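You operate a simulated robot arm through the tools that you are given. There is no shell and no other tool. Be economical: measure what you need, move in short steps, check, and stop when the job is done.

Carry out the task below with a simulated two-armed robot. There is one attempt and no reset: what you move stays moved.

JOB
On the top of the check bench, fold the white cloth in half, so that its two long edges meet.

Only the result counts: the job must be done as asked and must still hold three seconds after the hand-in. Knocking over, shifting, dropping, spilling or breaking anything else fails it. Flat cloth is picked up by pressing the open fingertips on it (5 to 10 N) and closing them slowly along it; thin cloth reads only 2 to 8 mm in the jaws.

ROBOT AND FRAMES
Two 7-joint arms with two-finger parallel grippers on one trunk, on a base that drives. Base frame: it is fixed to the floor where the robot stands at the start and does not move with it; the origin is under the middle of the robot, x ahead of it, y to its left, z up; the surface under the hand at the start is at about z = 880. Readings come in mm, rad, newtons and seconds.
The left shoulder is at the start at [62, 198, 1104], the right one opposite. With the tool pointing down near the work surface each hand reaches from about 320 to 720 mm from the robot's upright axis, wherever it stands, measured 20 degrees to its own side. Places, roughly: top of the check bench [600, 100, 900]. Payload 1.57 kg a hand.
The tool frame of a hand sits at the grasp point between the pads (the TCP): z along the fingers, y along the line on which they close. The tips reach 30 mm beyond it. Largest opening 110 mm; finger width 24, thickness 12; the body of the gripper, 48 by 112 mm, starts 78 mm behind the TCP.
Orientation is that of the tool frame in the base frame, as a unit quaternion [x, y, z, w]. With the fingers straight down and closing along the base's y, the tool's x points along the base's -x, its y along +y and its z along -z.

CONTROLS
- The arms move only by the tool servo_tool. It takes "left_rows", "right_rows" or both (then of equal length, played together; a hand with none holds still); each is text: rows parted by semicolons, each of 7 numbers parted by spaces: the shift along the tool's x, y, z in units of 20 mm (1.0 is 20 mm), then the turn, a rotation vector about the tool's x, y, z in units of 8 degrees (1.0 is 8 degrees), then the gripper command, from -1 (fully open) to 1 (shut), values between in proportion. In form: dx dy dz rx ry rz jaw; .... A call has 1 to 12 rows; each row shifts and turns the commanded pose from where the row before left it, along the tool's axes as they then stand. A call with a number of a shift or a turn outside -1 to 1 is refused whole. Each row takes 0.2 s and may step no farther than 50 mm and 0.15 rad from the row before; otherwise, or with a gripper value out of range, the whole call is refused. Where a pose cannot be reached the arm comes as near as it can. A force on the tool above 40 N (or 10 N above the force at the start of the call, whichever is more), or a blocked arm, ends the call early, and 0.2 s more pass. The fingers move at their own pace (about 72 mm/s each) and stop on an object; they squeeze with about 22 N. The grip force told is the motor's: it shows also when the fingers shut on nothing. Time passes only in rows, and 0.2 s behind the last, so rows that do not move let the fingers close. The reply holds the time, the measured pose of the TCP, the force on the tool along the base axes, the opening and the grip force, in the units named above and with some noise, with the torque about the TCP (base axes, N m) and any sound that the robot's microphone picked up.
- Cameras (640 x 400 px; columns grow to the right, rows downward): "scene" is now at [93.4, 3.4, 1671]; the picture's right is [0.02, -1.00, 0.00], its down [-0.91, -0.02, -0.42] and it looks along [0.42, 0.01, -0.91] (base axes); focal length 270 px, centre (320, 200). "left" rides on the left gripper at [70, -16, -141] in its tool frame; the picture's right is [0.23, 0.97, 0.00], its down [-0.86, 0.20, -0.48] and it looks along [-0.47, 0.11, 0.88] (tool axes); focal length 222 px, centre (320, 200). "right" rides on the right gripper at [70, 16, -141] in its tool frame; the picture's right is [-0.23, 0.97, 0.00], its down [-0.85, -0.20, -0.48] and it looks along [-0.47, -0.11, 0.88] (tool axes); focal length 222 px, centre (320, 200). There is no depth. A picture from a camera that has moved, and an enlarged one, comes with that camera's place and axes in the base frame and with its lens.
- get_image(camera): a new picture of that camera. The clock stands still meanwhile.
- lift_body(by): slides the trunk up (or, below 0, down) by that many mm; the arms and the scene camera ride with it, the base frame stays. It gives what a move gives, with no picture.
- steer(legs): drives the robot by 1 to 6 legs, each [ahead, left, turn to the left] in mm, mm and rad, along the robot's own axes; the way and the turn of a leg run together, so that a leg with both is an arc; at most 1500 mm and 3.142 rad a leg. The arms and the cameras ride along, it lands a little off, and it stops where it bumps. It gives what a move gives.
- turn_head(pan, tilt): turns the head with the scene camera to pan (to the left, within 1.501 rad either way) and tilt (down, from -0.506 to 1.204), counted from straight ahead of the robot. It gives what a move gives.
- inspect(camera, box): a new picture of the part [left, top, right, bottom] of that camera's present view, enlarged. The clock stands still meanwhile.
- job_done(): hands the job in; it is judged then, once.

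Work in short steps. Places have to be worked out from the pictures, the camera data and where the tool is seen: move nearer, look again, correct. Check each grasp and each placing, and mend what went wrong. You have 120 turns and 108 pictures in all, those below and enlarged ones among them. Open the grippers and draw the arms clear of the work before you hand the job in, unless the task says otherwise; then end with one line.

The tools are called as name(argument=value, ...) on one line, values as JSON. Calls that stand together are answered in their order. servo_tool: Moves the arms, as the interface text tells. Its arguments: {"type":"object","properties":{"left_rows":{"type":"string"},"right_rows":{"type":"string"}},"required":[]} The other tools are called the same way: lift_body (by) slides the trunk up or down; steer (legs) drives the base; turn_head (pan, tilt) turns the head that bears the scene camera; get_image (camera) takes a picture; inspect (camera, box) takes an enlarged picture of a part of a camera's view; job_done () hands the job in.

At the start:

```text
time_s: 0.0
left_tcp_pos: [425.0, 403.8, 1067.9]
left_tool_rot: [0.0, 1.0, 0.0, 0.0]
left_contact_force: [0.1, -0.1, 0.2]
left_ft_torque: [0.01, 0.02, 0.02]
left_width: 110.0
left_grasp_force: 0.1
right_tcp_pos: [374.6, -72.1, 1021.8]
right_tool_rot: [-0.001, 1.0, 0.0, -0.001]
right_contact_force: [-0.6, -0.5, 1.0]
right_ft_torque: [0.02, -0.03, 0.0]
right_width: 109.9
right_grasp_force: 0.1
trunk travel left (down, up): [-700.0, 290.0]
robot x, y, heading: [1.0, 1.5, -0.002]
head pan, tilt: [0.021, 1.138]
```

scene: 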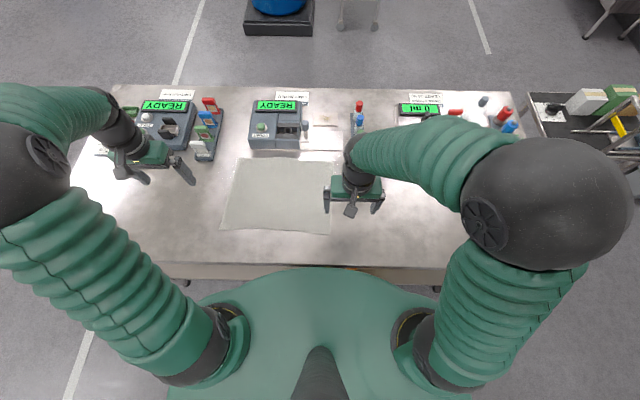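
right: 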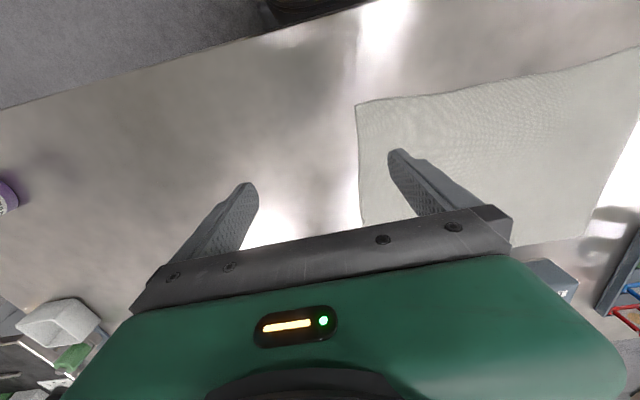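
left: 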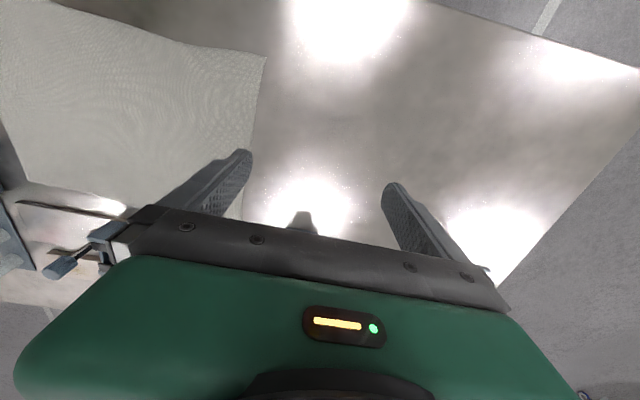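

I estimate the cloth's corners at about (614,293), (354,311), (345,-21) and (612,-60), so its long edges run along y. I'll enlarge the view to check this.

inspect(camera="scene", box=[200, 80, 400, 260])

get_image(camera="right")

```text
2.22 times, centred on (300, 170) of scene
camera zoom: at [93.4, 3.4, 1671.0], right [0.02, -1.0, 0.0], down [-0.91, -0.02, -0.42], along [0.42, 0.01, -0.91], focal length 600 px, centre (364, 267)
```

zoom: 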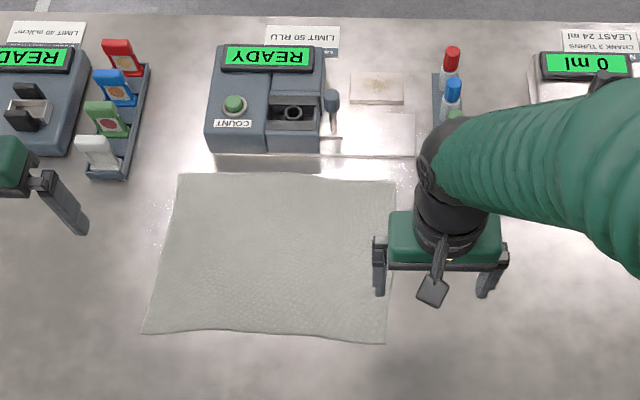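

```text
103 pictures are left
camera right: at [305.4, -55.0, 1164.1], right [0.23, 0.97, 0.0], down [0.86, -0.2, 0.48], along [0.47, -0.11, -0.88], focal length 222 px, centre (320, 200)
```

right: 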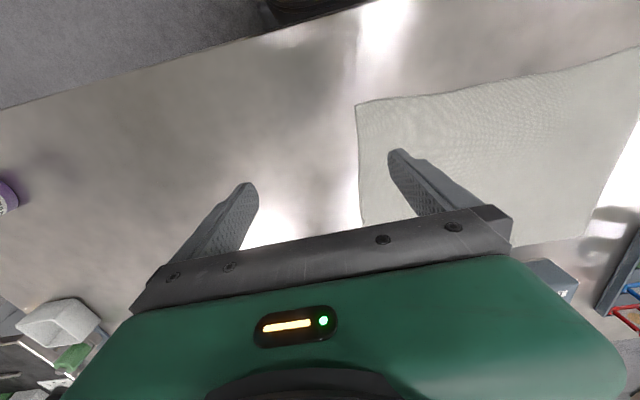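

The scene and right cameras agree on the corners: far (613,304) and (605,-34), near (352,316) and (344,-19), on a surface at z≈880. I'll fold the far long edge onto the near one, so first I drive left 140 mm to centre the robot on the cloth.

steer(legs=[[0, 140, 0]])

get_image(camera="scene")

```text
time_s: 1.3
left_tcp_pos: [425.2, 522.1, 1074.1]
left_tool_rot: [0.002, 1.0, 0.009, 0.0]
left_contact_force: [0.5, -1.3, 0.1]
left_ft_torque: [0.07, 0.08, -0.02]
left_width: 110.1
left_grasp_force: 0.1
right_tcp_pos: [373.5, 49.0, 1020.2]
right_tool_rot: [0.002, 1.0, 0.008, 0.0]
right_contact_force: [0.1, -1.6, -0.3]
right_ft_torque: [0.09, 0.0, 0.01]
right_width: 110.1
right_grasp_force: 0.0
trunk travel left (down, up): [-700.0, 290.0]
robot x, y, heading: [-0.2, 136.5, -0.008]
head pan, tilt: [0.021, 1.138]
```

```text
102 pictures are left
camera scene: at [93.5, 109.0, 1670.8], right [0.02, -1.0, -0.02], down [-0.91, -0.01, -0.42], along [0.42, 0.02, -0.91], focal length 270 px, centre (320, 200)
```

scene: 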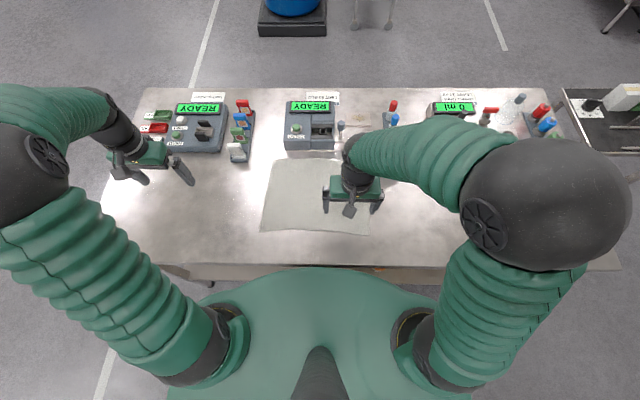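

The base has shifted, but the hand readings were still settling. I'll move both hands at height toward the far corners: left to (605,269), right to (597,1).

servo_tool(left_rows="-0.75 -1 0 0 0 0 0.2;-0.75 -1 0 0 0 0 0.2;-0.75 -1 0 0 0 0 0.2;-0.75 -1 0 0 0 0 0.2;-0.75 -1 0 0 0 0 0.2;-0.75 -1 0 0 0 0 0.2;-0.75 -1 0 0 0 0 0.2;-0.75 -1 0 0 0 0 0.2;-0.75 -1 0 0 0 0 0.2;-0.75 -1 0 0 0 0 0.2;-0.75 -1 0 0 0 0 0.2;-0.75 -1 0 0 0 0 0.2", right_rows="-0.93 -0.22 0 0 0 0 0.2;-0.93 -0.22 0 0 0 0 0.2;-0.93 -0.22 0 0 0 0 0.2;-0.93 -0.22 0 0 0 0 0.2;-0.93 -0.22 0 0 0 0 0.2;-0.93 -0.22 0 0 0 0 0.2;-0.93 -0.22 0 0 0 0 0.2;-0.93 -0.22 0 0 0 0 0.2;-0.93 -0.22 0 0 0 0 0.2;-0.93 -0.22 0 0 0 0 0.2;-0.93 -0.22 0 0 0 0 0.2;-0.93 -0.22 0 0 0 0 0.2")

get_image(camera="left")

get_image(camera="right")

inspect(camera="scene", box=[220, 80, 420, 260])

```text
time_s: 3.9
left_tcp_pos: [603.1, 300.6, 1066.2]
left_tool_rot: [0.002, 1.0, -0.001, 0.0]
left_contact_force: [-0.3, -0.3, 0.4]
left_ft_torque: [0.0, 0.01, 0.0]
left_width: 43.9
left_grasp_force: 0.0
right_tcp_pos: [600.4, 12.0, 1021.5]
right_tool_rot: [0.002, 1.0, -0.001, -0.001]
right_contact_force: [-0.6, -0.2, -0.6]
right_ft_torque: [-0.02, 0.05, 0.01]
right_width: 44.3
right_grasp_force: 0.0
trunk travel left (down, up): [-700.0, 290.0]
robot x, y, heading: [1.4, 141.0, 0.0]
head pan, tilt: [0.021, 1.138]
```

```text
101 pictures are left
camera left: at [534.0, 285.9, 1208.5], right [-0.22, 0.97, 0.0], down [0.86, 0.2, 0.48], along [0.47, 0.11, -0.88], focal length 222 px, centre (320, 200)
```

left: 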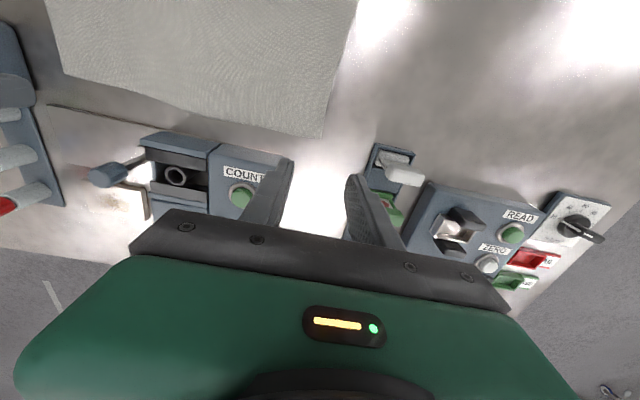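

```text
100 pictures are left
camera right: at [531.0, 27.2, 1163.9], right [0.23, 0.97, 0.0], down [0.86, -0.2, 0.48], along [0.46, -0.11, -0.88], focal length 222 px, centre (320, 200)
```

right: 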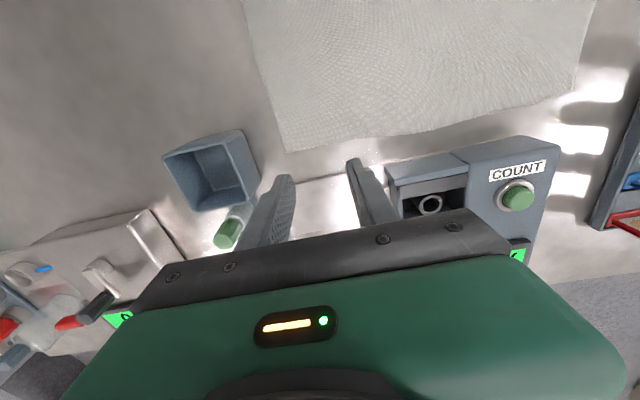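

```text
2.22 times, centred on (320, 170) of scene
camera zoom: at [98.2, 137.4, 1670.7], right [0.02, -1.0, 0.0], down [-0.91, -0.02, -0.42], along [0.41, 0.01, -0.91], focal length 600 px, centre (320, 267)
```

zoom: 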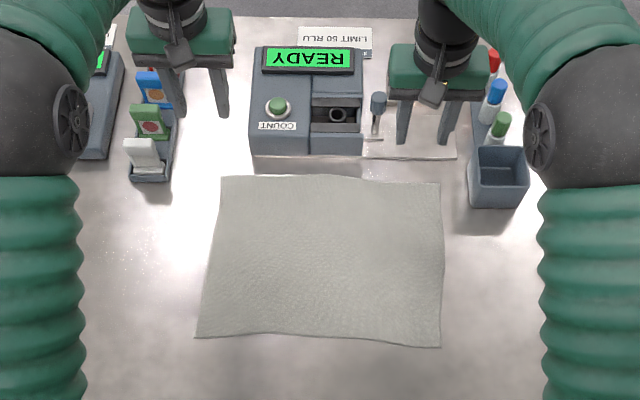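

Close-up corners are at (606,306) and (600,-34). I'll lower both hands over pinch points at (598,271) and (592,1), with the tips about 15 mm above the cloth.

servo_tool(left_rows="0.03 -0.3 0.88 0 0 0 0.2;0.03 -0.3 0.88 0 0 0 0.2;0.03 -0.3 0.88 0 0 0 0.2;0.03 -0.3 0.88 0 0 0 0.2;0.03 -0.3 0.88 0 0 0 0.2;0.03 0 0.88 0 0 0 0.2;0.03 0 0.88 0 0 0 0.2;0.03 0 0.88 0 0 0 0.2;0 0 0 0 0 0 0.2", right_rows="0.05 -0.07 0.6 0 0 0 0.2;0.05 -0.07 0.6 0 0 0 0.2;0.05 -0.07 0.6 0 0 0 0.2;0.05 -0.07 0.6 0 0 0 0.2;0.05 -0.07 0.6 0 0 0 0.2;0.05 -0.07 0.6 0 0 0 0.2;0.05 -0.07 0.6 0 0 0 0.2;0.05 -0.07 0.6 0 0 0 0.2;0 0 0 0 0 0 0.2")

get_image(camera="left")

get_image(camera="right")

inspect(camera="scene", box=[220, 80, 420, 260])

```text
time_s: 5.9
left_tcp_pos: [598.3, 268.2, 928.6]
left_tool_rot: [0.002, 1.0, -0.001, 0.0]
left_contact_force: [0.8, -0.2, 0.4]
left_ft_torque: [0.01, 0.0, -0.03]
left_width: 44.0
left_grasp_force: 0.1
right_tcp_pos: [585.9, 1.8, 924.8]
right_tool_rot: [0.002, 1.0, -0.001, 0.0]
right_contact_force: [-0.2, 0.7, 0.7]
right_ft_torque: [-0.01, -0.02, -0.01]
right_width: 44.2
right_grasp_force: 0.0
trunk travel left (down, up): [-700.0, 290.0]
robot x, y, heading: [-1.3, 135.5, -0.005]
head pan, tilt: [0.021, 1.138]
```

```text
98 pictures are left
camera left: at [527.7, 254.5, 1069.4], right [-0.22, 0.97, 0.0], down [0.85, 0.2, 0.48], along [0.47, 0.11, -0.88], focal length 222 px, centre (320, 200)
```

left: 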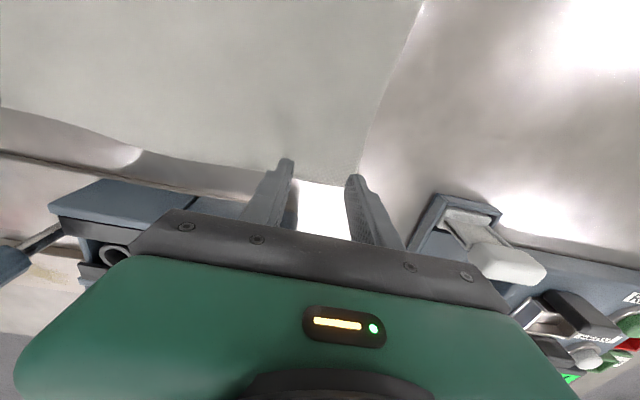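

```text
97 pictures are left
camera right: at [517.8, 18.1, 1067.1], right [0.23, 0.97, 0.0], down [0.85, -0.2, 0.48], along [0.47, -0.11, -0.88], focal length 222 px, centre (320, 200)
```

right: 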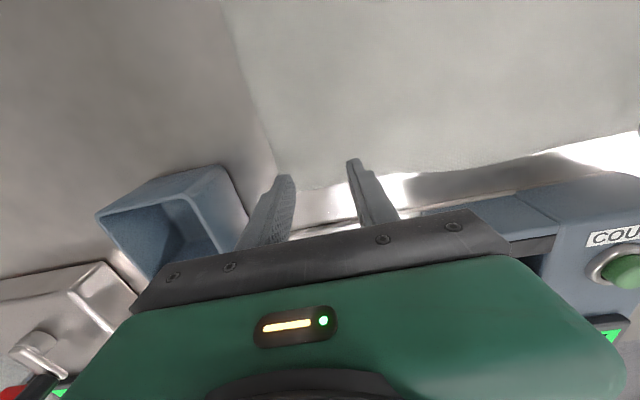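

```text
2.22 times, centred on (320, 170) of scene
camera zoom: at [95.3, 139.6, 1670.9], right [0.02, -1.0, 0.0], down [-0.91, -0.02, -0.42], along [0.42, 0.01, -0.91], focal length 600 px, centre (320, 267)
```

zoom: 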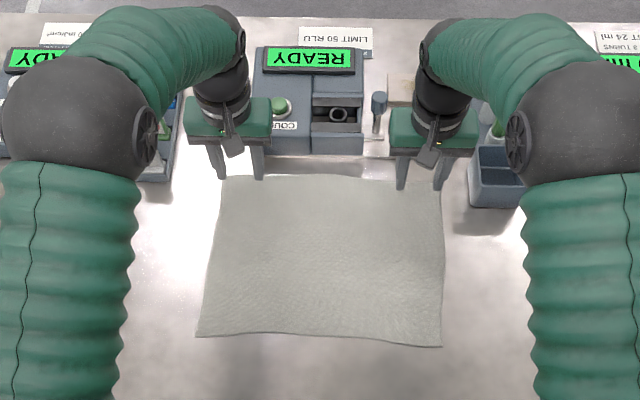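

The fingers sit at the corners with roughly half to three-quarters of their width on the cloth. I'll nudge both slightly inward and go down to just above contact.

servo_tool(left_rows="0 -0.3 0.3 0 0 0 0.2;0 0 0.3 0 0 0 0.2;0 0 0.2 0 0 0 0.2;0 0 0 0 0 0 0.2", right_rows="0 0.2 0.3 0 0 0 0.2;0 0 0.2 0 0 0 0.2;0 0 0.1 0 0 0 0.2;0 0 0 0 0 0 0.2")

```text
time_s: 6.9
left_tcp_pos: [598.2, 264.7, 912.4]
left_tool_rot: [0.001, 1.0, 0.0, 0.001]
left_contact_force: [0.1, -1.0, 1.6]
left_ft_torque: [-0.03, -0.02, -0.01]
left_width: 43.7
left_grasp_force: 0.1
right_tcp_pos: [587.0, 4.6, 914.6]
right_tool_rot: [0.002, 1.0, -0.002, -0.001]
right_contact_force: [0.0, -0.1, -0.5]
right_ft_torque: [0.03, 0.01, 0.01]
right_width: 43.8
right_grasp_force: 0.0
trunk travel left (down, up): [-700.0, 290.0]
robot x, y, heading: [-1.4, 139.1, 0.001]
head pan, tilt: [0.021, 1.138]
```

The left hand is just about touching. I'll press both down a few millimetres.

servo_tool(left_rows="0 0 0.1 0 0 0 0.2;0 0 0.1 0 0 0 0.2;0 0 0 0 0 0 0.2", right_rows="0 0 0.15 0 0 0 0.2;0 0 0.15 0 0 0 0.2;0 0 0 0 0 0 0.2")

```text
time_s: 7.7
left_tcp_pos: [597.8, 264.1, 912.4]
left_tool_rot: [0.002, 1.0, -0.002, 0.005]
left_contact_force: [3.7, -1.0, 20.1]
left_ft_torque: [0.28, -0.05, -0.02]
left_width: 43.9
left_grasp_force: 0.1
right_tcp_pos: [586.1, 5.7, 911.6]
right_tool_rot: [0.002, 1.0, -0.001, 0.004]
right_contact_force: [3.1, 0.3, 18.3]
right_ft_torque: [0.16, -0.06, -0.05]
right_width: 43.9
right_grasp_force: 0.0
trunk travel left (down, up): [-700.0, 290.0]
robot x, y, heading: [2.7, 141.2, -0.005]
head pan, tilt: [0.021, 1.138]
```

I'm pressing too hard, about 19 N at roughly 5 N/mm. I'll back off a little over 2 mm to get to about 8 N.

servo_tool(left_rows="0 0 -0.11 0 0 0 0.2;0 0 0 0 0 0 0.2", right_rows="0 0 -0.1 0 0 0 0.2;0 0 0 0 0 0 0.2")

```text
time_s: 8.3
left_tcp_pos: [595.9, 265.1, 912.3]
left_tool_rot: [0.001, 1.0, -0.001, 0.002]
left_contact_force: [2.3, -3.1, 15.2]
left_ft_torque: [0.08, -0.06, 0.0]
left_width: 44.1
left_grasp_force: 0.0
right_tcp_pos: [585.8, 4.6, 911.4]
right_tool_rot: [0.002, 1.0, -0.002, 0.002]
right_contact_force: [3.0, 0.1, 16.7]
right_ft_torque: [0.21, -0.1, -0.02]
right_width: 44.0
right_grasp_force: 0.2
trunk travel left (down, up): [-700.0, 290.0]
robot x, y, heading: [0.0, 137.9, 0.004]
head pan, tilt: [0.021, 1.138]
```

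Still around 16 N, so I'll back off further.

servo_tool(left_rows="0 0 -0.1 0 0 0 0.2;0 0 0 0 0 0 0.2", right_rows="0 0 -0.12 0 0 0 0.2;0 0 0 0 0 0 0.2")

```text
time_s: 8.9
left_tcp_pos: [596.5, 266.7, 911.8]
left_tool_rot: [0.002, 1.0, -0.002, 0.0]
left_contact_force: [-1.3, -2.8, 5.2]
left_ft_torque: [-0.08, 0.04, 0.04]
left_width: 43.9
left_grasp_force: 0.1
right_tcp_pos: [586.3, 4.0, 912.3]
right_tool_rot: [0.002, 1.0, -0.001, -0.001]
right_contact_force: [-1.6, 2.2, 4.2]
right_ft_torque: [0.11, -0.02, 0.04]
right_width: 44.1
right_grasp_force: 0.3
trunk travel left (down, up): [-700.0, 290.0]
robot x, y, heading: [-1.4, 137.9, 0.0]
head pan, tilt: [0.021, 1.138]
```

At 4–5 N now; I'll add a touch of press and close slowly.

servo_tool(left_rows="0 0 0.03 0 0 0 0.25;0 0 0 0 0 0 0.33;0 0 0 0 0 0 0.41;0 0 0 0 0 0 0.49;0 0 0 0 0 0 0.57;0 0 0 0 0 0 0.65;0 0 0 0 0 0 0.73;0 0 0 0 0 0 0.81;0 0 0 0 0 0 0.9;0 0 0 0 0 0 1;0 0 0 0 0 0 1;0 0 0 0 0 0 1", right_rows="0 0 0.05 0 0 0 0.25;0 0 0 0 0 0 0.33;0 0 0 0 0 0 0.41;0 0 0 0 0 0 0.49;0 0 0 0 0 0 0.57;0 0 0 0 0 0 0.65;0 0 0 0 0 0 0.73;0 0 0 0 0 0 0.81;0 0 0 0 0 0 0.9;0 0 0 0 0 0 1;0 0 0 0 0 0 1;0 0 0 0 0 0 1")

get_image(camera="left")

get_image(camera="right")

```text
time_s: 11.5
left_tcp_pos: [597.6, 265.9, 910.9]
left_tool_rot: [0.002, 1.0, -0.002, 0.002]
left_contact_force: [-0.3, -0.3, 6.9]
left_ft_torque: [-0.06, -0.06, 0.0]
left_width: 2.2
left_grasp_force: 21.9
right_tcp_pos: [587.5, 5.5, 912.2]
right_tool_rot: [0.002, 1.0, 0.0, 0.001]
right_contact_force: [0.1, 0.0, 2.1]
right_ft_torque: [0.0, 0.01, 0.0]
right_width: 0.1
right_grasp_force: 21.5
trunk travel left (down, up): [-700.0, 290.0]
robot x, y, heading: [-0.8, 136.4, 0.003]
head pan, tilt: [0.021, 1.138]
```

```text
95 pictures are left
camera left: at [527.6, 251.6, 1053.5], right [-0.22, 0.97, 0.0], down [0.85, 0.2, 0.48], along [0.47, 0.11, -0.88], focal length 222 px, centre (320, 200)
```

left: 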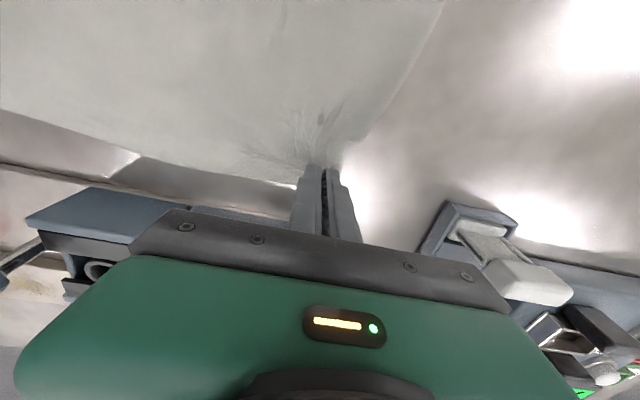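

```text
94 pictures are left
camera right: at [518.2, 22.1, 1053.8], right [0.23, 0.97, 0.0], down [0.85, -0.2, 0.48], along [0.47, -0.11, -0.88], focal length 222 px, centre (320, 200)
```

right: 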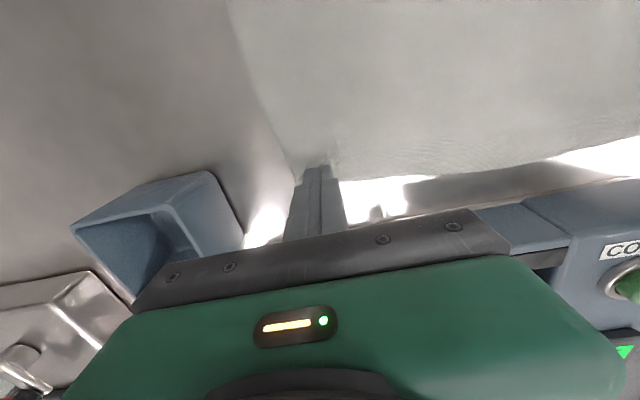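

The left jaws hold the cloth at 2.2 mm. The right jaws read 0.1 mm, so they slipped and pulled the corner in to about y=-12. I'll lift the right hand, open it, and shift 15 mm inward and 6 mm farther onto the cloth.

servo_tool(left_rows="0 0 0 0 0 0 1;0 0 0 0 0 0 1;0 0 0 0 0 0 1;0 0 0 0 0 0 1", right_rows="0 0 -0.5 0 0 0 0.9;0.3 0.75 -0.2 0 0 0 0.2;0 0 0 0 0 0 0.2;0 0 0 0 0 0 0.2")

get_image(camera="right")

```text
time_s: 12.5
left_tcp_pos: [598.2, 266.0, 912.1]
left_tool_rot: [0.001, 1.0, -0.001, 0.001]
left_contact_force: [0.1, 0.2, 8.7]
left_ft_torque: [0.0, -0.09, 0.0]
left_width: 2.3
left_grasp_force: 21.7
right_tcp_pos: [582.6, 20.9, 926.3]
right_tool_rot: [0.002, 1.0, -0.001, 0.0]
right_contact_force: [-0.3, 0.2, 0.4]
right_ft_torque: [-0.01, 0.02, -0.03]
right_width: 43.9
right_grasp_force: 0.0
trunk travel left (down, up): [-700.0, 290.0]
robot x, y, heading: [-1.4, 134.6, 0.001]
head pan, tilt: [0.021, 1.138]
```

```text
93 pictures are left
camera right: at [512.8, 36.9, 1068.5], right [0.23, 0.97, 0.0], down [0.85, -0.2, 0.48], along [0.47, -0.11, -0.88], focal length 222 px, centre (320, 200)
```

right: 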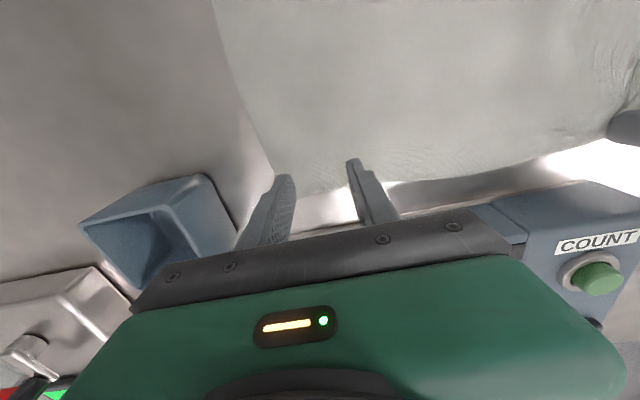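

Now the fingers lie within the cloth, with the corner at about (582,-21). I'll press down.

servo_tool(left_rows="0 0 0 0 0 0 1;0 0 0 0 0 0 1;0 0 0 0 0 0 1;0 0 0 0 0 0 1", right_rows="0 0 0.3 0 0 0 0.2;0 0 0.3 0 0 0 0.2;0 0 0.16 0 0 0 0.2;0 0 0 0 0 0 0.2")

```text
time_s: 13.5
left_tcp_pos: [597.9, 265.2, 911.6]
left_tool_rot: [0.002, 1.0, -0.001, 0.001]
left_contact_force: [-0.3, -0.4, 8.5]
left_ft_torque: [-0.02, -0.01, 0.02]
left_width: 2.1
left_grasp_force: 22.7
right_tcp_pos: [582.0, 19.5, 912.6]
right_tool_rot: [0.001, 1.0, -0.001, 0.0]
right_contact_force: [0.3, 1.0, 0.6]
right_ft_torque: [-0.05, 0.01, -0.02]
right_width: 44.2
right_grasp_force: 0.1
trunk travel left (down, up): [-700.0, 290.0]
robot x, y, heading: [-3.0, 135.5, -0.001]
head pan, tilt: [0.021, 1.138]
```

Not quite in contact yet; I'll press a bit more.

servo_tool(left_rows="0 0 0 0 0 0 1;0 0 0 0 0 0 1", right_rows="0 0 0.12 0 0 0 0.2;0 0 0 0 0 0 0.2")

```text
time_s: 14.1
left_tcp_pos: [597.2, 266.6, 911.8]
left_tool_rot: [0.002, 1.0, 0.0, 0.002]
left_contact_force: [-0.4, 0.4, 1.2]
left_ft_torque: [-0.01, -0.01, -0.02]
left_width: 2.5
left_grasp_force: 22.2
right_tcp_pos: [581.2, 19.6, 911.5]
right_tool_rot: [0.001, 1.0, -0.001, 0.003]
right_contact_force: [-0.7, -1.5, 15.8]
right_ft_torque: [0.02, -0.04, 0.03]
right_width: 44.1
right_grasp_force: 0.1
trunk travel left (down, up): [-700.0, 290.0]
robot x, y, heading: [1.6, 140.9, -0.001]
head pan, tilt: [0.021, 1.138]
```

15.8 N is too much; I'll ease off 1 mm and close slowly at about 9–10 N.

servo_tool(left_rows="0 0 0 0 0 0 1;0 0 0 0 0 0 1;0 0 0 0 0 0 1;0 0 0 0 0 0 1;0 0 0 0 0 0 1;0 0 0 0 0 0 1;0 0 0 0 0 0 1;0 0 0 0 0 0 1;0 0 0 0 0 0 1;0 0 0 0 0 0 1;0 0 0 0 0 0 1;0 0 0 0 0 0 1", right_rows="0 0 -0.06 0 0 0 0.25;0 0 0 0 0 0 0.33;0 0 0 0 0 0 0.41;0 0 0 0 0 0 0.49;0 0 0 0 0 0 0.57;0 0 0 0 0 0 0.65;0 0 0 0 0 0 0.73;0 0 0 0 0 0 0.81;0 0 0 0 0 0 0.9;0 0 0 0 0 0 1;0 0 0 0 0 0 1;0 0 0 0 0 0 1")

get_image(camera="right")

```text
time_s: 16.7
left_tcp_pos: [597.3, 266.2, 912.5]
left_tool_rot: [0.002, 1.0, -0.002, 0.002]
left_contact_force: [-0.6, -3.4, 1.0]
left_ft_torque: [-0.12, -0.01, -0.09]
left_width: 2.3
left_grasp_force: 22.0
right_tcp_pos: [579.9, 21.3, 911.0]
right_tool_rot: [0.001, 1.0, -0.001, 0.001]
right_contact_force: [1.1, 3.4, 15.9]
right_ft_torque: [0.17, 0.1, -0.1]
right_width: 2.7
right_grasp_force: 22.0
trunk travel left (down, up): [-700.0, 290.0]
robot x, y, heading: [0.3, 137.6, -0.003]
head pan, tilt: [0.021, 1.138]
```

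```text
92 pictures are left
camera right: at [511.0, 38.2, 1053.6], right [0.23, 0.97, 0.0], down [0.85, -0.2, 0.48], along [0.47, -0.11, -0.88], focal length 222 px, centre (320, 200)
```

right: 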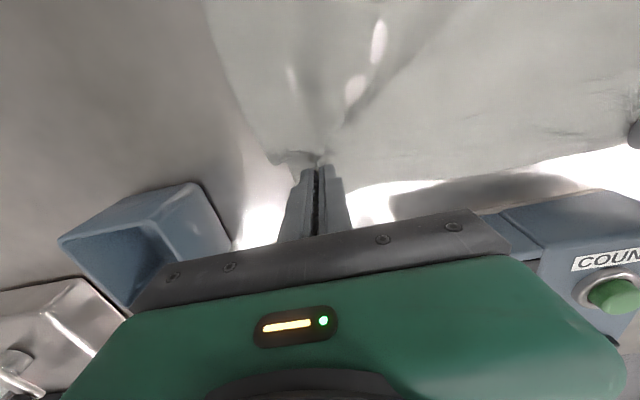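

Both jaws now hold cloth (2.3 and 2.7 mm). I'll lift along an arc back toward the robot.

servo_tool(left_rows="0 0 -0.6 0 0 0 1;0.1 0 -0.6 0 0 0 1;0.2 0 -0.6 0 0 0 1;0.3 0 -0.6 0 0 0 1;0.4 0 -0.6 0 0 0 1;0.5 0 -0.5 0 0 0 1;0.6 0 -0.5 0 0 0 1;0.6 0 -0.5 0 0 0 1;0.6 0 -0.5 0 0 0 1;0.6 0 -0.4 0 0 0 1", right_rows="0 0 -0.6 0 0 0 1;0.1 0 -0.6 0 0 0 1;0.2 0 -0.6 0 0 0 1;0.3 0 -0.6 0 0 0 1;0.4 0 -0.6 0 0 0 1;0.5 0 -0.5 0 0 0 1;0.5 0 -0.5 0 0 0 1;0.5 0 -0.5 0 0 0 1;0.5 0 -0.5 0 0 0 1;0.5 0 -0.4 0 0 0 1")

inspect(camera="scene", box=[220, 80, 420, 260])

```text
time_s: 18.9
left_tcp_pos: [518.9, 266.0, 1019.8]
left_tool_rot: [0.002, 1.0, -0.001, 0.002]
left_contact_force: [-0.4, -3.4, 0.8]
left_ft_torque: [-0.1, -0.04, -0.07]
left_width: 2.5
left_grasp_force: 22.2
right_tcp_pos: [509.8, 21.6, 1017.8]
right_tool_rot: [0.001, 1.0, -0.001, 0.001]
right_contact_force: [0.6, 3.4, -0.8]
right_ft_torque: [0.11, -0.02, -0.04]
right_width: 2.5
right_grasp_force: 21.7
trunk travel left (down, up): [-700.0, 290.0]
robot x, y, heading: [-0.6, 136.4, -0.001]
head pan, tilt: [0.021, 1.138]
```

```text
2.22 times, centred on (320, 170) of scene
camera zoom: at [92.6, 139.5, 1671.1], right [0.02, -1.0, 0.0], down [-0.91, -0.02, -0.42], along [0.42, 0.01, -0.91], focal length 600 px, centre (320, 267)
```

zoom: 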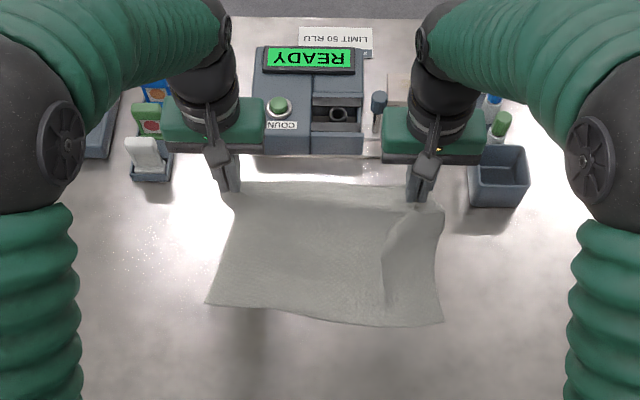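

The cloth hangs from both hands, taut between them. The lower half slid a little, so its near edge is now at x≈398 (left) to 372 (right), and the fold line should be near x≈515. I'll back the base 60 mm to carry the edge toward me.

steer(legs=[[-60, 0, 0]])

inspect(camera="scene", box=[220, 80, 420, 260])

```text
time_s: 19.9
left_tcp_pos: [465.9, 264.2, 1013.8]
left_tool_rot: [0.003, 1.0, -0.002, -0.002]
left_contact_force: [-0.3, -3.0, -0.1]
left_ft_torque: [-0.11, 0.04, -0.04]
left_width: 2.2
left_grasp_force: 22.5
right_tcp_pos: [456.1, 20.8, 1012.3]
right_tool_rot: [0.003, 1.0, -0.001, -0.003]
right_contact_force: [0.0, 3.5, 1.0]
right_ft_torque: [0.11, -0.02, -0.12]
right_width: 2.2
right_grasp_force: 21.8
trunk travel left (down, up): [-700.0, 290.0]
robot x, y, heading: [-56.2, 137.6, -0.004]
head pan, tilt: [0.021, 1.138]
```

```text
2.22 times, centred on (320, 170) of scene
camera zoom: at [46.6, 139.5, 1670.0], right [0.02, -1.0, 0.0], down [-0.91, -0.02, -0.41], along [0.41, 0.01, -0.91], focal length 600 px, centre (320, 267)
```

zoom: 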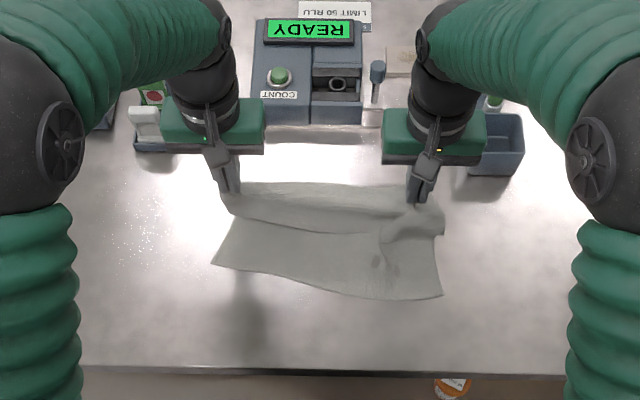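

The lower half's near edge is now skewed, at left (405,305) and right (358,-22), and I'll match that when laying down. I tilt the hands first so the fingers point forward, which rolls the gripped edge over.

servo_tool(left_rows="0 0 0 0 -0.7 0 1;0 0 0 0 -0.7 0 1;0 0 0 0 -0.7 0 1;0 0 0 0 -0.7 0 1;0 0 0 0 -0.7 0 1;0 0 0 0 -0.7 0 1;0 0 0 0 0 0 1", right_rows="0 0 0 0 -0.7 0 1;0 0 0 0 -0.7 0 1;0 0 0 0 -0.7 0 1;0 0 0 0 -0.7 0 1;0 0 0 0 -0.7 0 1;0 0 0 0 -0.7 0 1;0 0 0 0 0 0 1")

get_image(camera="scene")

```text
time_s: 21.5
left_tcp_pos: [458.2, 264.6, 1020.1]
left_tool_rot: [0.003, 0.957, -0.003, 0.292]
left_contact_force: [-0.3, -10.6, 0.1]
left_ft_torque: [-0.24, 0.03, -0.29]
left_width: 2.4
left_grasp_force: 22.3
right_tcp_pos: [450.7, 11.1, 1021.8]
right_tool_rot: [0.013, 0.956, -0.002, 0.294]
right_contact_force: [0.8, 10.9, 0.3]
right_ft_torque: [0.31, -0.04, 0.18]
right_width: 2.9
right_grasp_force: 21.5
trunk travel left (down, up): [-700.0, 290.0]
robot x, y, heading: [-61.1, 138.2, -0.005]
head pan, tilt: [0.021, 1.138]
```

```text
89 pictures are left
camera scene: at [32.9, 138.8, 1671.4], right [0.02, -1.0, 0.0], down [-0.91, -0.02, -0.42], along [0.42, 0.01, -0.91], focal length 270 px, centre (320, 200)
```

scene: 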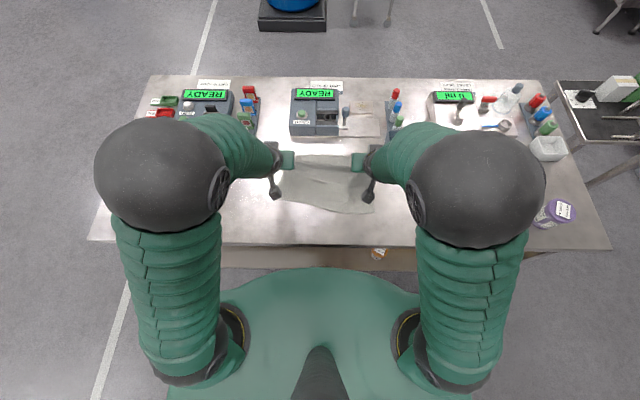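

The sideways pull rose to 11 N because the right hand drifted outward. I'll move it in by 8 mm and look closer.

servo_tool(left_rows="0 0 0 0 0 0 1;0 0 0 0 0 0 1", right_rows="0 0.4 0 0 0 0 1;0 0 0 0 0 0 1")

inspect(camera="scene", box=[240, 120, 400, 250])

get_image(camera="left")

get_image(camera="right")

```text
time_s: 22.1
left_tcp_pos: [457.2, 263.6, 1020.3]
left_tool_rot: [0.002, 0.957, -0.002, 0.291]
left_contact_force: [-1.2, -15.1, 0.0]
left_ft_torque: [-0.29, 0.03, -0.4]
left_width: 2.2
left_grasp_force: 21.8
right_tcp_pos: [454.8, 9.3, 1024.5]
right_tool_rot: [0.027, 0.955, -0.004, 0.297]
right_contact_force: [-0.4, 15.6, 0.0]
right_ft_torque: [0.39, -0.04, 0.28]
right_width: 2.6
right_grasp_force: 22.0
trunk travel left (down, up): [-700.0, 290.0]
robot x, y, heading: [-60.6, 136.8, -0.004]
head pan, tilt: [0.021, 1.138]
```

```text
3.08 times, centred on (320, 185) of scene
camera zoom: at [33.1, 139.5, 1671.6], right [0.02, -1.0, 0.0], down [-0.91, -0.02, -0.42], along [0.42, 0.01, -0.91], focal length 831 px, centre (320, 246)
```

zoom: 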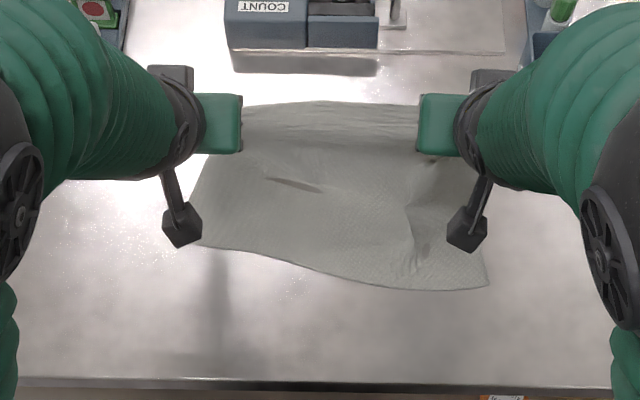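

```text
87 pictures are left
camera left: at [320.2, 251.0, 1098.7], right [-0.18, 0.97, -0.13], down [0.45, 0.2, 0.87], along [0.88, 0.1, -0.47], focal length 222 px, centre (320, 200)
```

left: 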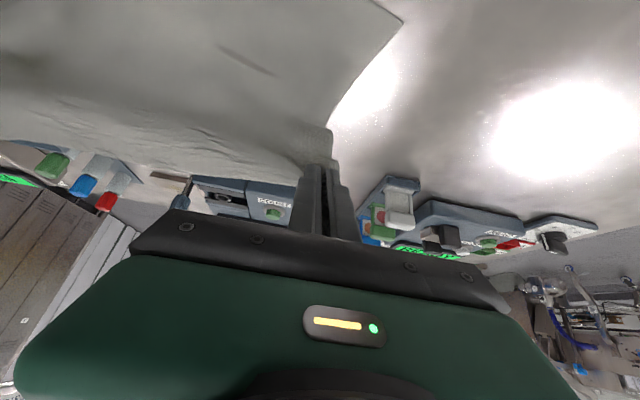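

```text
86 pictures are left
camera right: at [319.1, 31.8, 1102.7], right [0.24, 0.96, 0.14], down [0.42, -0.23, 0.88], along [0.87, -0.15, -0.46], focal length 222 px, centre (320, 200)
```

right: 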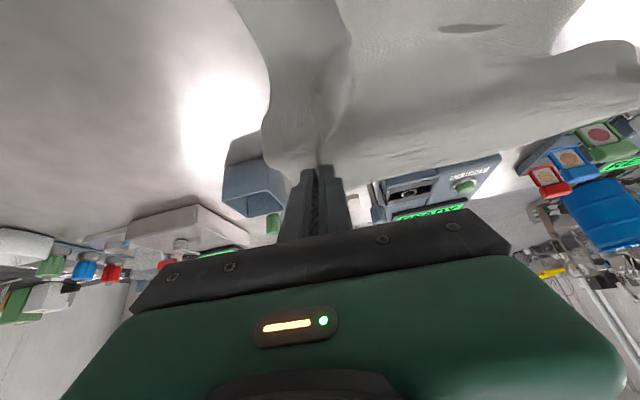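

The right arm isn't following its command: it drifts outward and is probably at a joint limit at this tilt. I'll ease the tilt back on both hands and see if the right recovers.

servo_tool(left_rows="0 0 0 0 0.6 0 1;0 0 0 0 0.6 0 1;0 0 0 0 0.6 0 1;0 0 0 0 0 0 1", right_rows="0 0 0 0 0.6 0 1;0 0 0 0 0.6 0 1;0 0 0 0 0.6 0 1;0 0 0 0 0 0 1")

```text
time_s: 23.1
left_tcp_pos: [456.9, 265.7, 1019.9]
left_tool_rot: [0.003, 0.986, -0.001, 0.169]
left_contact_force: [0.0, -1.7, -0.2]
left_ft_torque: [-0.06, 0.0, 0.0]
left_width: 2.3
left_grasp_force: 22.3
right_tcp_pos: [445.9, 29.8, 1017.8]
right_tool_rot: [0.002, 0.986, -0.002, 0.167]
right_contact_force: [0.1, 0.5, -0.2]
right_ft_torque: [0.0, -0.01, -0.04]
right_width: 2.0
right_grasp_force: 22.2
trunk travel left (down, up): [-700.0, 290.0]
robot x, y, heading: [-61.2, 139.1, -0.004]
head pan, tilt: [0.021, 1.138]
```

The right arm recovered at about 19° of tilt. I'll lower both by 35 mm, moving the right back 20 mm and slightly outward.

servo_tool(left_rows="0.15 0 0.41 0 0 0 1;0.15 0 0.41 0 0 0 1;0.15 0 0.41 0 0 0 1;0.15 0 0.41 0 0 0 1;0 0 0 0 0 0 1", right_rows="0.38 -0.08 0.33 0 0 0 1;0.38 -0.08 0.33 0 0 0 1;0.38 -0.08 0.33 0 0 0 1;0.38 -0.08 0.33 0 0 0 1;0 0 0 0 0 0 1")

steer(legs=[[-50, 0, 0]])

inspect(camera="scene", box=[240, 100, 400, 230])

```text
time_s: 24.3
left_tcp_pos: [457.4, 263.6, 984.1]
left_tool_rot: [0.003, 0.986, -0.001, 0.169]
left_contact_force: [-0.1, -2.7, -1.0]
left_ft_torque: [-0.11, 0.02, -0.03]
left_width: 2.4
left_grasp_force: 21.8
right_tcp_pos: [428.8, 22.6, 982.5]
right_tool_rot: [0.003, 0.986, -0.002, 0.168]
right_contact_force: [-0.1, 3.4, -0.2]
right_ft_torque: [0.15, -0.06, -0.03]
right_width: 2.1
right_grasp_force: 22.1
trunk travel left (down, up): [-700.0, 290.0]
robot x, y, heading: [-58.8, 138.9, -0.005]
head pan, tilt: [0.021, 1.138]
```

```text
time_s: 25.2
left_tcp_pos: [413.2, 265.2, 979.5]
left_tool_rot: [0.003, 0.986, -0.002, 0.165]
left_contact_force: [-0.9, -3.5, -1.1]
left_ft_torque: [-0.04, 0.02, -0.05]
left_width: 2.3
left_grasp_force: 22.2
right_tcp_pos: [384.7, 22.9, 978.8]
right_tool_rot: [0.003, 0.986, -0.002, 0.164]
right_contact_force: [1.7, 4.0, -0.3]
right_ft_torque: [0.16, 0.01, -0.04]
right_width: 2.3
right_grasp_force: 21.7
trunk travel left (down, up): [-700.0, 290.0]
robot x, y, heading: [-112.2, 138.2, -0.004]
head pan, tilt: [0.021, 1.138]
```

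```text
3.08 times, centred on (320, 165) of scene
camera zoom: at [-5.0, 139.8, 1670.1], right [0.02, -1.0, 0.0], down [-0.91, -0.02, -0.41], along [0.41, 0.01, -0.91], focal length 831 px, centre (320, 308)
```

zoom: 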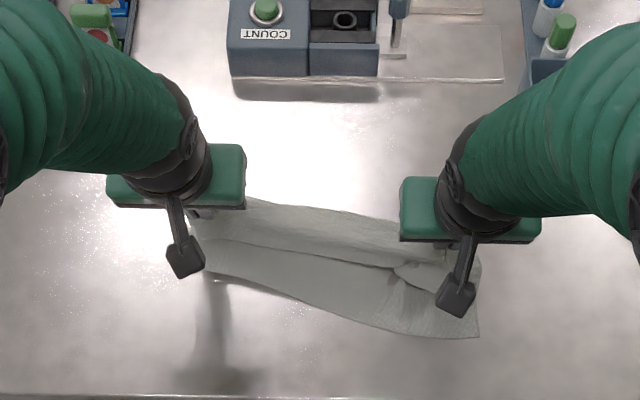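

The bottom layer's near edge runs from about x=393 (y=265) to 331 (y=22). I'll move the hands to match that skew while lowering to about 10 mm above the surface.

servo_tool(left_rows="0.33 0 0.36 0 0 0 1;0.33 0 0.36 0 0 0 1;0.33 0 0.36 0 0 0 1;0.33 0 0.36 0 0 0 1;0.33 0 0.36 0 0 0 1;0.33 0 0.36 0 0 0 1;0 0 0 0 0 0 1", right_rows="0.6 0 0.27 0 0 0 1;0.6 0 0.27 0 0 0 1;0.6 0 0.27 0 0 0 1;0.6 0 0.27 0 0 0 1;0.6 0 0.27 0 0 0 1;0.6 0 0.27 0 0 0 1;0 0 0 0 0 0 1")

inspect(camera="scene", box=[240, 100, 400, 230])

get_image(camera="left")

get_image(camera="right")

```text
time_s: 26.8
left_tcp_pos: [382.8, 265.5, 930.6]
left_tool_rot: [0.003, 0.986, -0.002, 0.17]
left_contact_force: [-3.9, -9.7, -0.4]
left_ft_torque: [-0.27, 0.13, -0.18]
left_width: 2.3
left_grasp_force: 22.1
right_tcp_pos: [318.4, 24.4, 928.5]
right_tool_rot: [0.002, 0.986, -0.001, 0.169]
right_contact_force: [3.7, 10.5, -0.2]
right_ft_torque: [0.34, -0.15, -0.05]
right_width: 2.8
right_grasp_force: 21.6
trunk travel left (down, up): [-700.0, 290.0]
robot x, y, heading: [-108.7, 138.8, -0.005]
head pan, tilt: [0.021, 1.138]
```

```text
3.08 times, centred on (320, 165) of scene
camera zoom: at [-17.4, 140.0, 1671.0], right [0.02, -1.0, 0.0], down [-0.91, -0.02, -0.42], along [0.42, 0.01, -0.91], focal length 831 px, centre (320, 308)
```

zoom: 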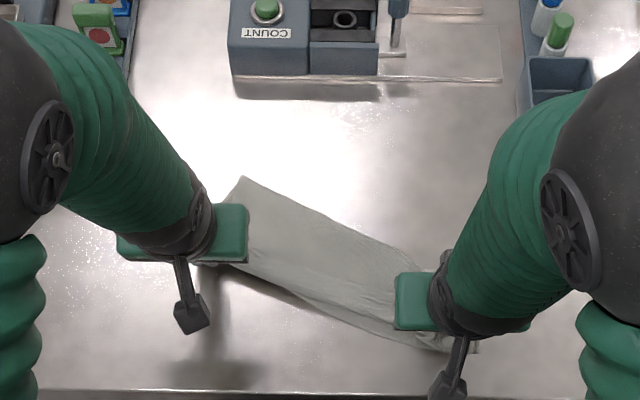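

```text
83 pictures are left
camera left: at [269.5, 251.9, 1041.0], right [-0.21, 0.97, -0.08], down [0.65, 0.2, 0.74], along [0.73, 0.1, -0.67], focal length 222 px, centre (320, 200)
```

left: 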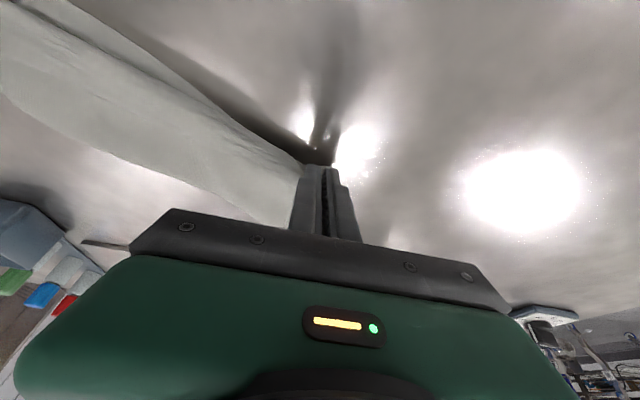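

```text
82 pictures are left
camera right: at [207.0, 41.7, 1039.9], right [0.22, 0.97, 0.07], down [0.65, -0.2, 0.74], along [0.73, -0.11, -0.67], focal length 222 px, centre (320, 200)
```

right: 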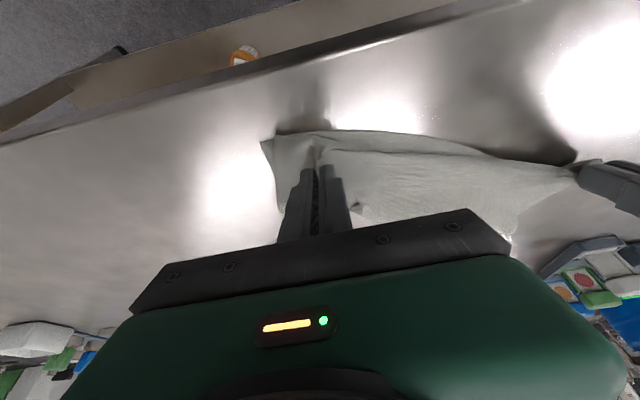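

The cloth has rotated along with the hands. I'll zoom in between the hands to see both layers' edges.

inspect(camera="scene", box=[280, 140, 365, 195])

inspect(camera="right", box=[240, 100, 640, 260])

inspect(camera="left", box=[0, 0, 400, 240])

```text
7.27 times, centred on (322, 168) of scene
camera zoom: at [-17.4, 140.0, 1671.0], right [0.02, -1.0, 0.0], down [-0.91, -0.02, -0.42], along [0.42, 0.01, -0.91], focal length 1965 px, centre (302, 436)
```

zoom: 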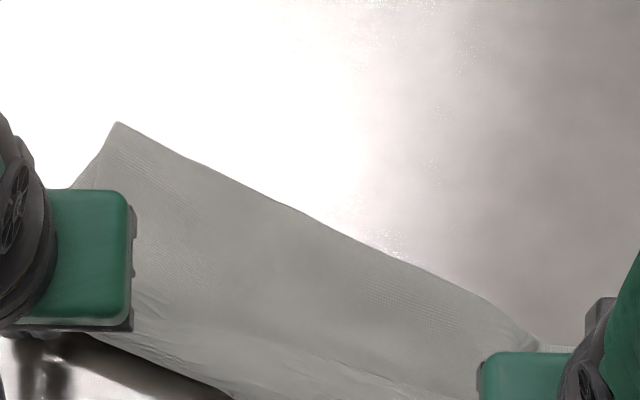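

```text
1.60 times, centred on (440, 180) of right
camera zoom: at [207.0, 41.7, 1039.9], right [0.22, 0.97, 0.07], down [0.65, -0.2, 0.74], along [0.73, -0.11, -0.67], focal length 355 px, centre (128, 232)
```

zoom: 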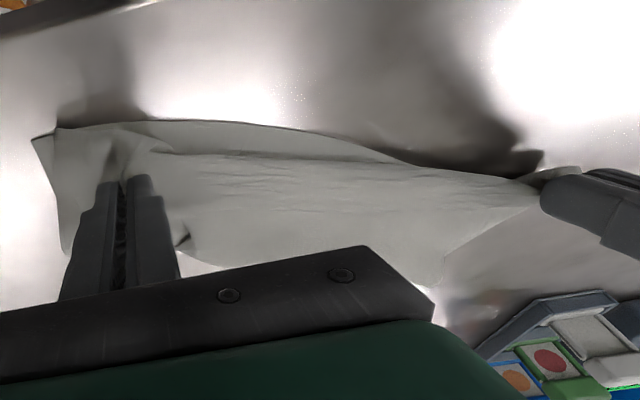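

```text
1.60 times, centred on (200, 120) of left
camera zoom: at [269.5, 251.9, 1041.0], right [-0.21, 0.97, -0.08], down [0.65, 0.2, 0.74], along [0.73, 0.1, -0.67], focal length 355 px, centre (512, 328)
```

zoom: 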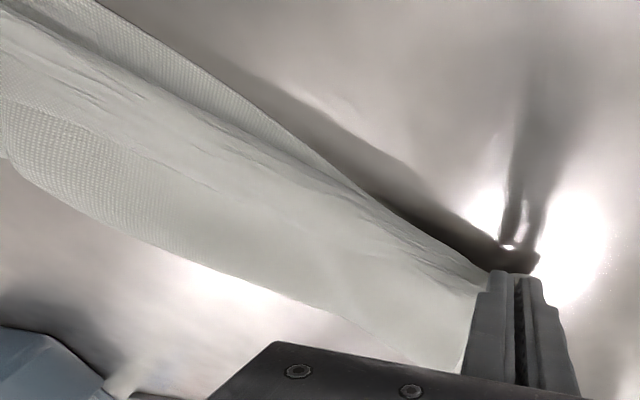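

At the left the held edge is slightly past the bottom edge, while at the right the bottom edge lies about 18 mm nearer than the held edge. I'll correct each hand slowly while still a little above the bench.

servo_tool(left_rows="-0.1 0 0.04 0 0 0 1;-0.1 0 0.04 0 0 0 1;-0.1 0 0.04 0 0 0 1;-0.1 0 0.04 0 0 0 1;0 0 0 0 0 0 1", right_rows="0.21 0.12 -0.07 0 0 0 1;0.21 0.12 -0.07 0 0 0 1;0.21 0.12 -0.07 0 0 0 1;0.21 0.12 -0.07 0 0 0 1;0 0 0 0 0 0 1")

inspect(camera="right", box=[240, 100, 640, 260])

inspect(camera="left", box=[0, 0, 400, 240])

```text
time_s: 28.0
left_tcp_pos: [391.5, 265.1, 929.6]
left_tool_rot: [0.002, 0.986, -0.002, 0.169]
left_contact_force: [-5.0, -9.7, -0.5]
left_ft_torque: [-0.27, 0.15, -0.21]
left_width: 2.3
left_grasp_force: 22.1
right_tcp_pos: [302.4, 32.4, 929.9]
right_tool_rot: [0.003, 0.986, -0.002, 0.168]
right_contact_force: [5.1, 10.0, 1.1]
right_ft_torque: [0.35, -0.15, -0.13]
right_width: 3.3
right_grasp_force: 22.4
trunk travel left (down, up): [-700.0, 290.0]
robot x, y, heading: [-109.5, 138.5, -0.001]
head pan, tilt: [0.021, 1.138]
```

```text
1.60 times, centred on (440, 180) of right
camera zoom: at [190.4, 49.9, 1039.8], right [0.22, 0.97, 0.07], down [0.65, -0.2, 0.74], along [0.73, -0.11, -0.67], focal length 355 px, centre (128, 232)
```

zoom: 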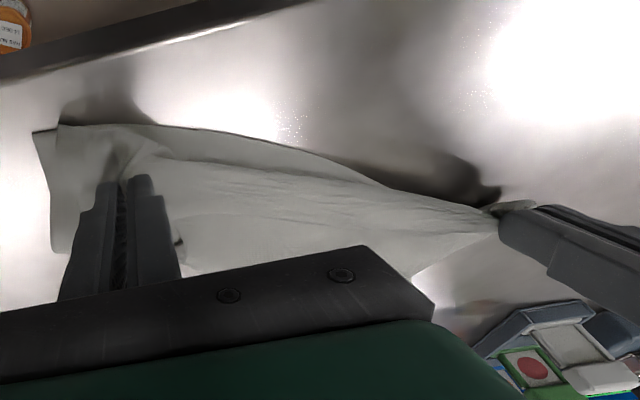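

```text
1.60 times, centred on (200, 120) of left
camera zoom: at [278.0, 250.9, 1040.2], right [-0.21, 0.97, -0.08], down [0.65, 0.2, 0.74], along [0.73, 0.1, -0.67], focal length 355 px, centre (512, 328)
```

zoom: 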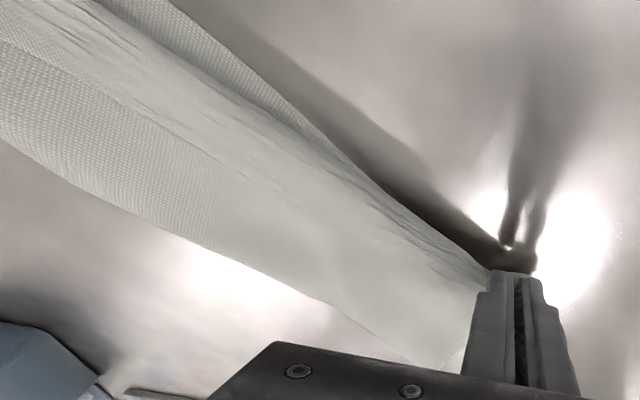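

The whole cloth turns together, so fine correction in the air won't help. I'll slacken the pull slightly and lower onto the bench.

servo_tool(left_rows="0.06 -0.08 0.18 0 0 0 1;0.06 -0.08 0.18 0 0 0 1;0.06 0 0.15 0 0 0 1;0.05 0 0.14 0 0 0 1;0 0 0 0 0 0 1", right_rows="0.06 0.08 0.18 0 0 0 1;0.06 0.08 0.18 0 0 0 1;0.06 0 0.15 0 0 0 1;0.05 0 0.14 0 0 0 1;0 0 0 0 0 0 1")

```text
time_s: 29.2
left_tcp_pos: [390.2, 261.7, 919.0]
left_tool_rot: [0.003, 0.985, -0.002, 0.17]
left_contact_force: [-3.2, -5.0, 0.1]
left_ft_torque: [-0.13, 0.07, -0.14]
left_width: 2.4
left_grasp_force: 21.8
right_tcp_pos: [303.0, 36.9, 914.8]
right_tool_rot: [0.002, 0.985, -0.001, 0.171]
right_contact_force: [5.6, 4.5, 17.1]
right_ft_torque: [0.23, -0.1, -0.07]
right_width: 2.8
right_grasp_force: 21.7
trunk travel left (down, up): [-700.0, 290.0]
robot x, y, heading: [-111.2, 140.2, -0.001]
head pan, tilt: [0.021, 1.138]
```

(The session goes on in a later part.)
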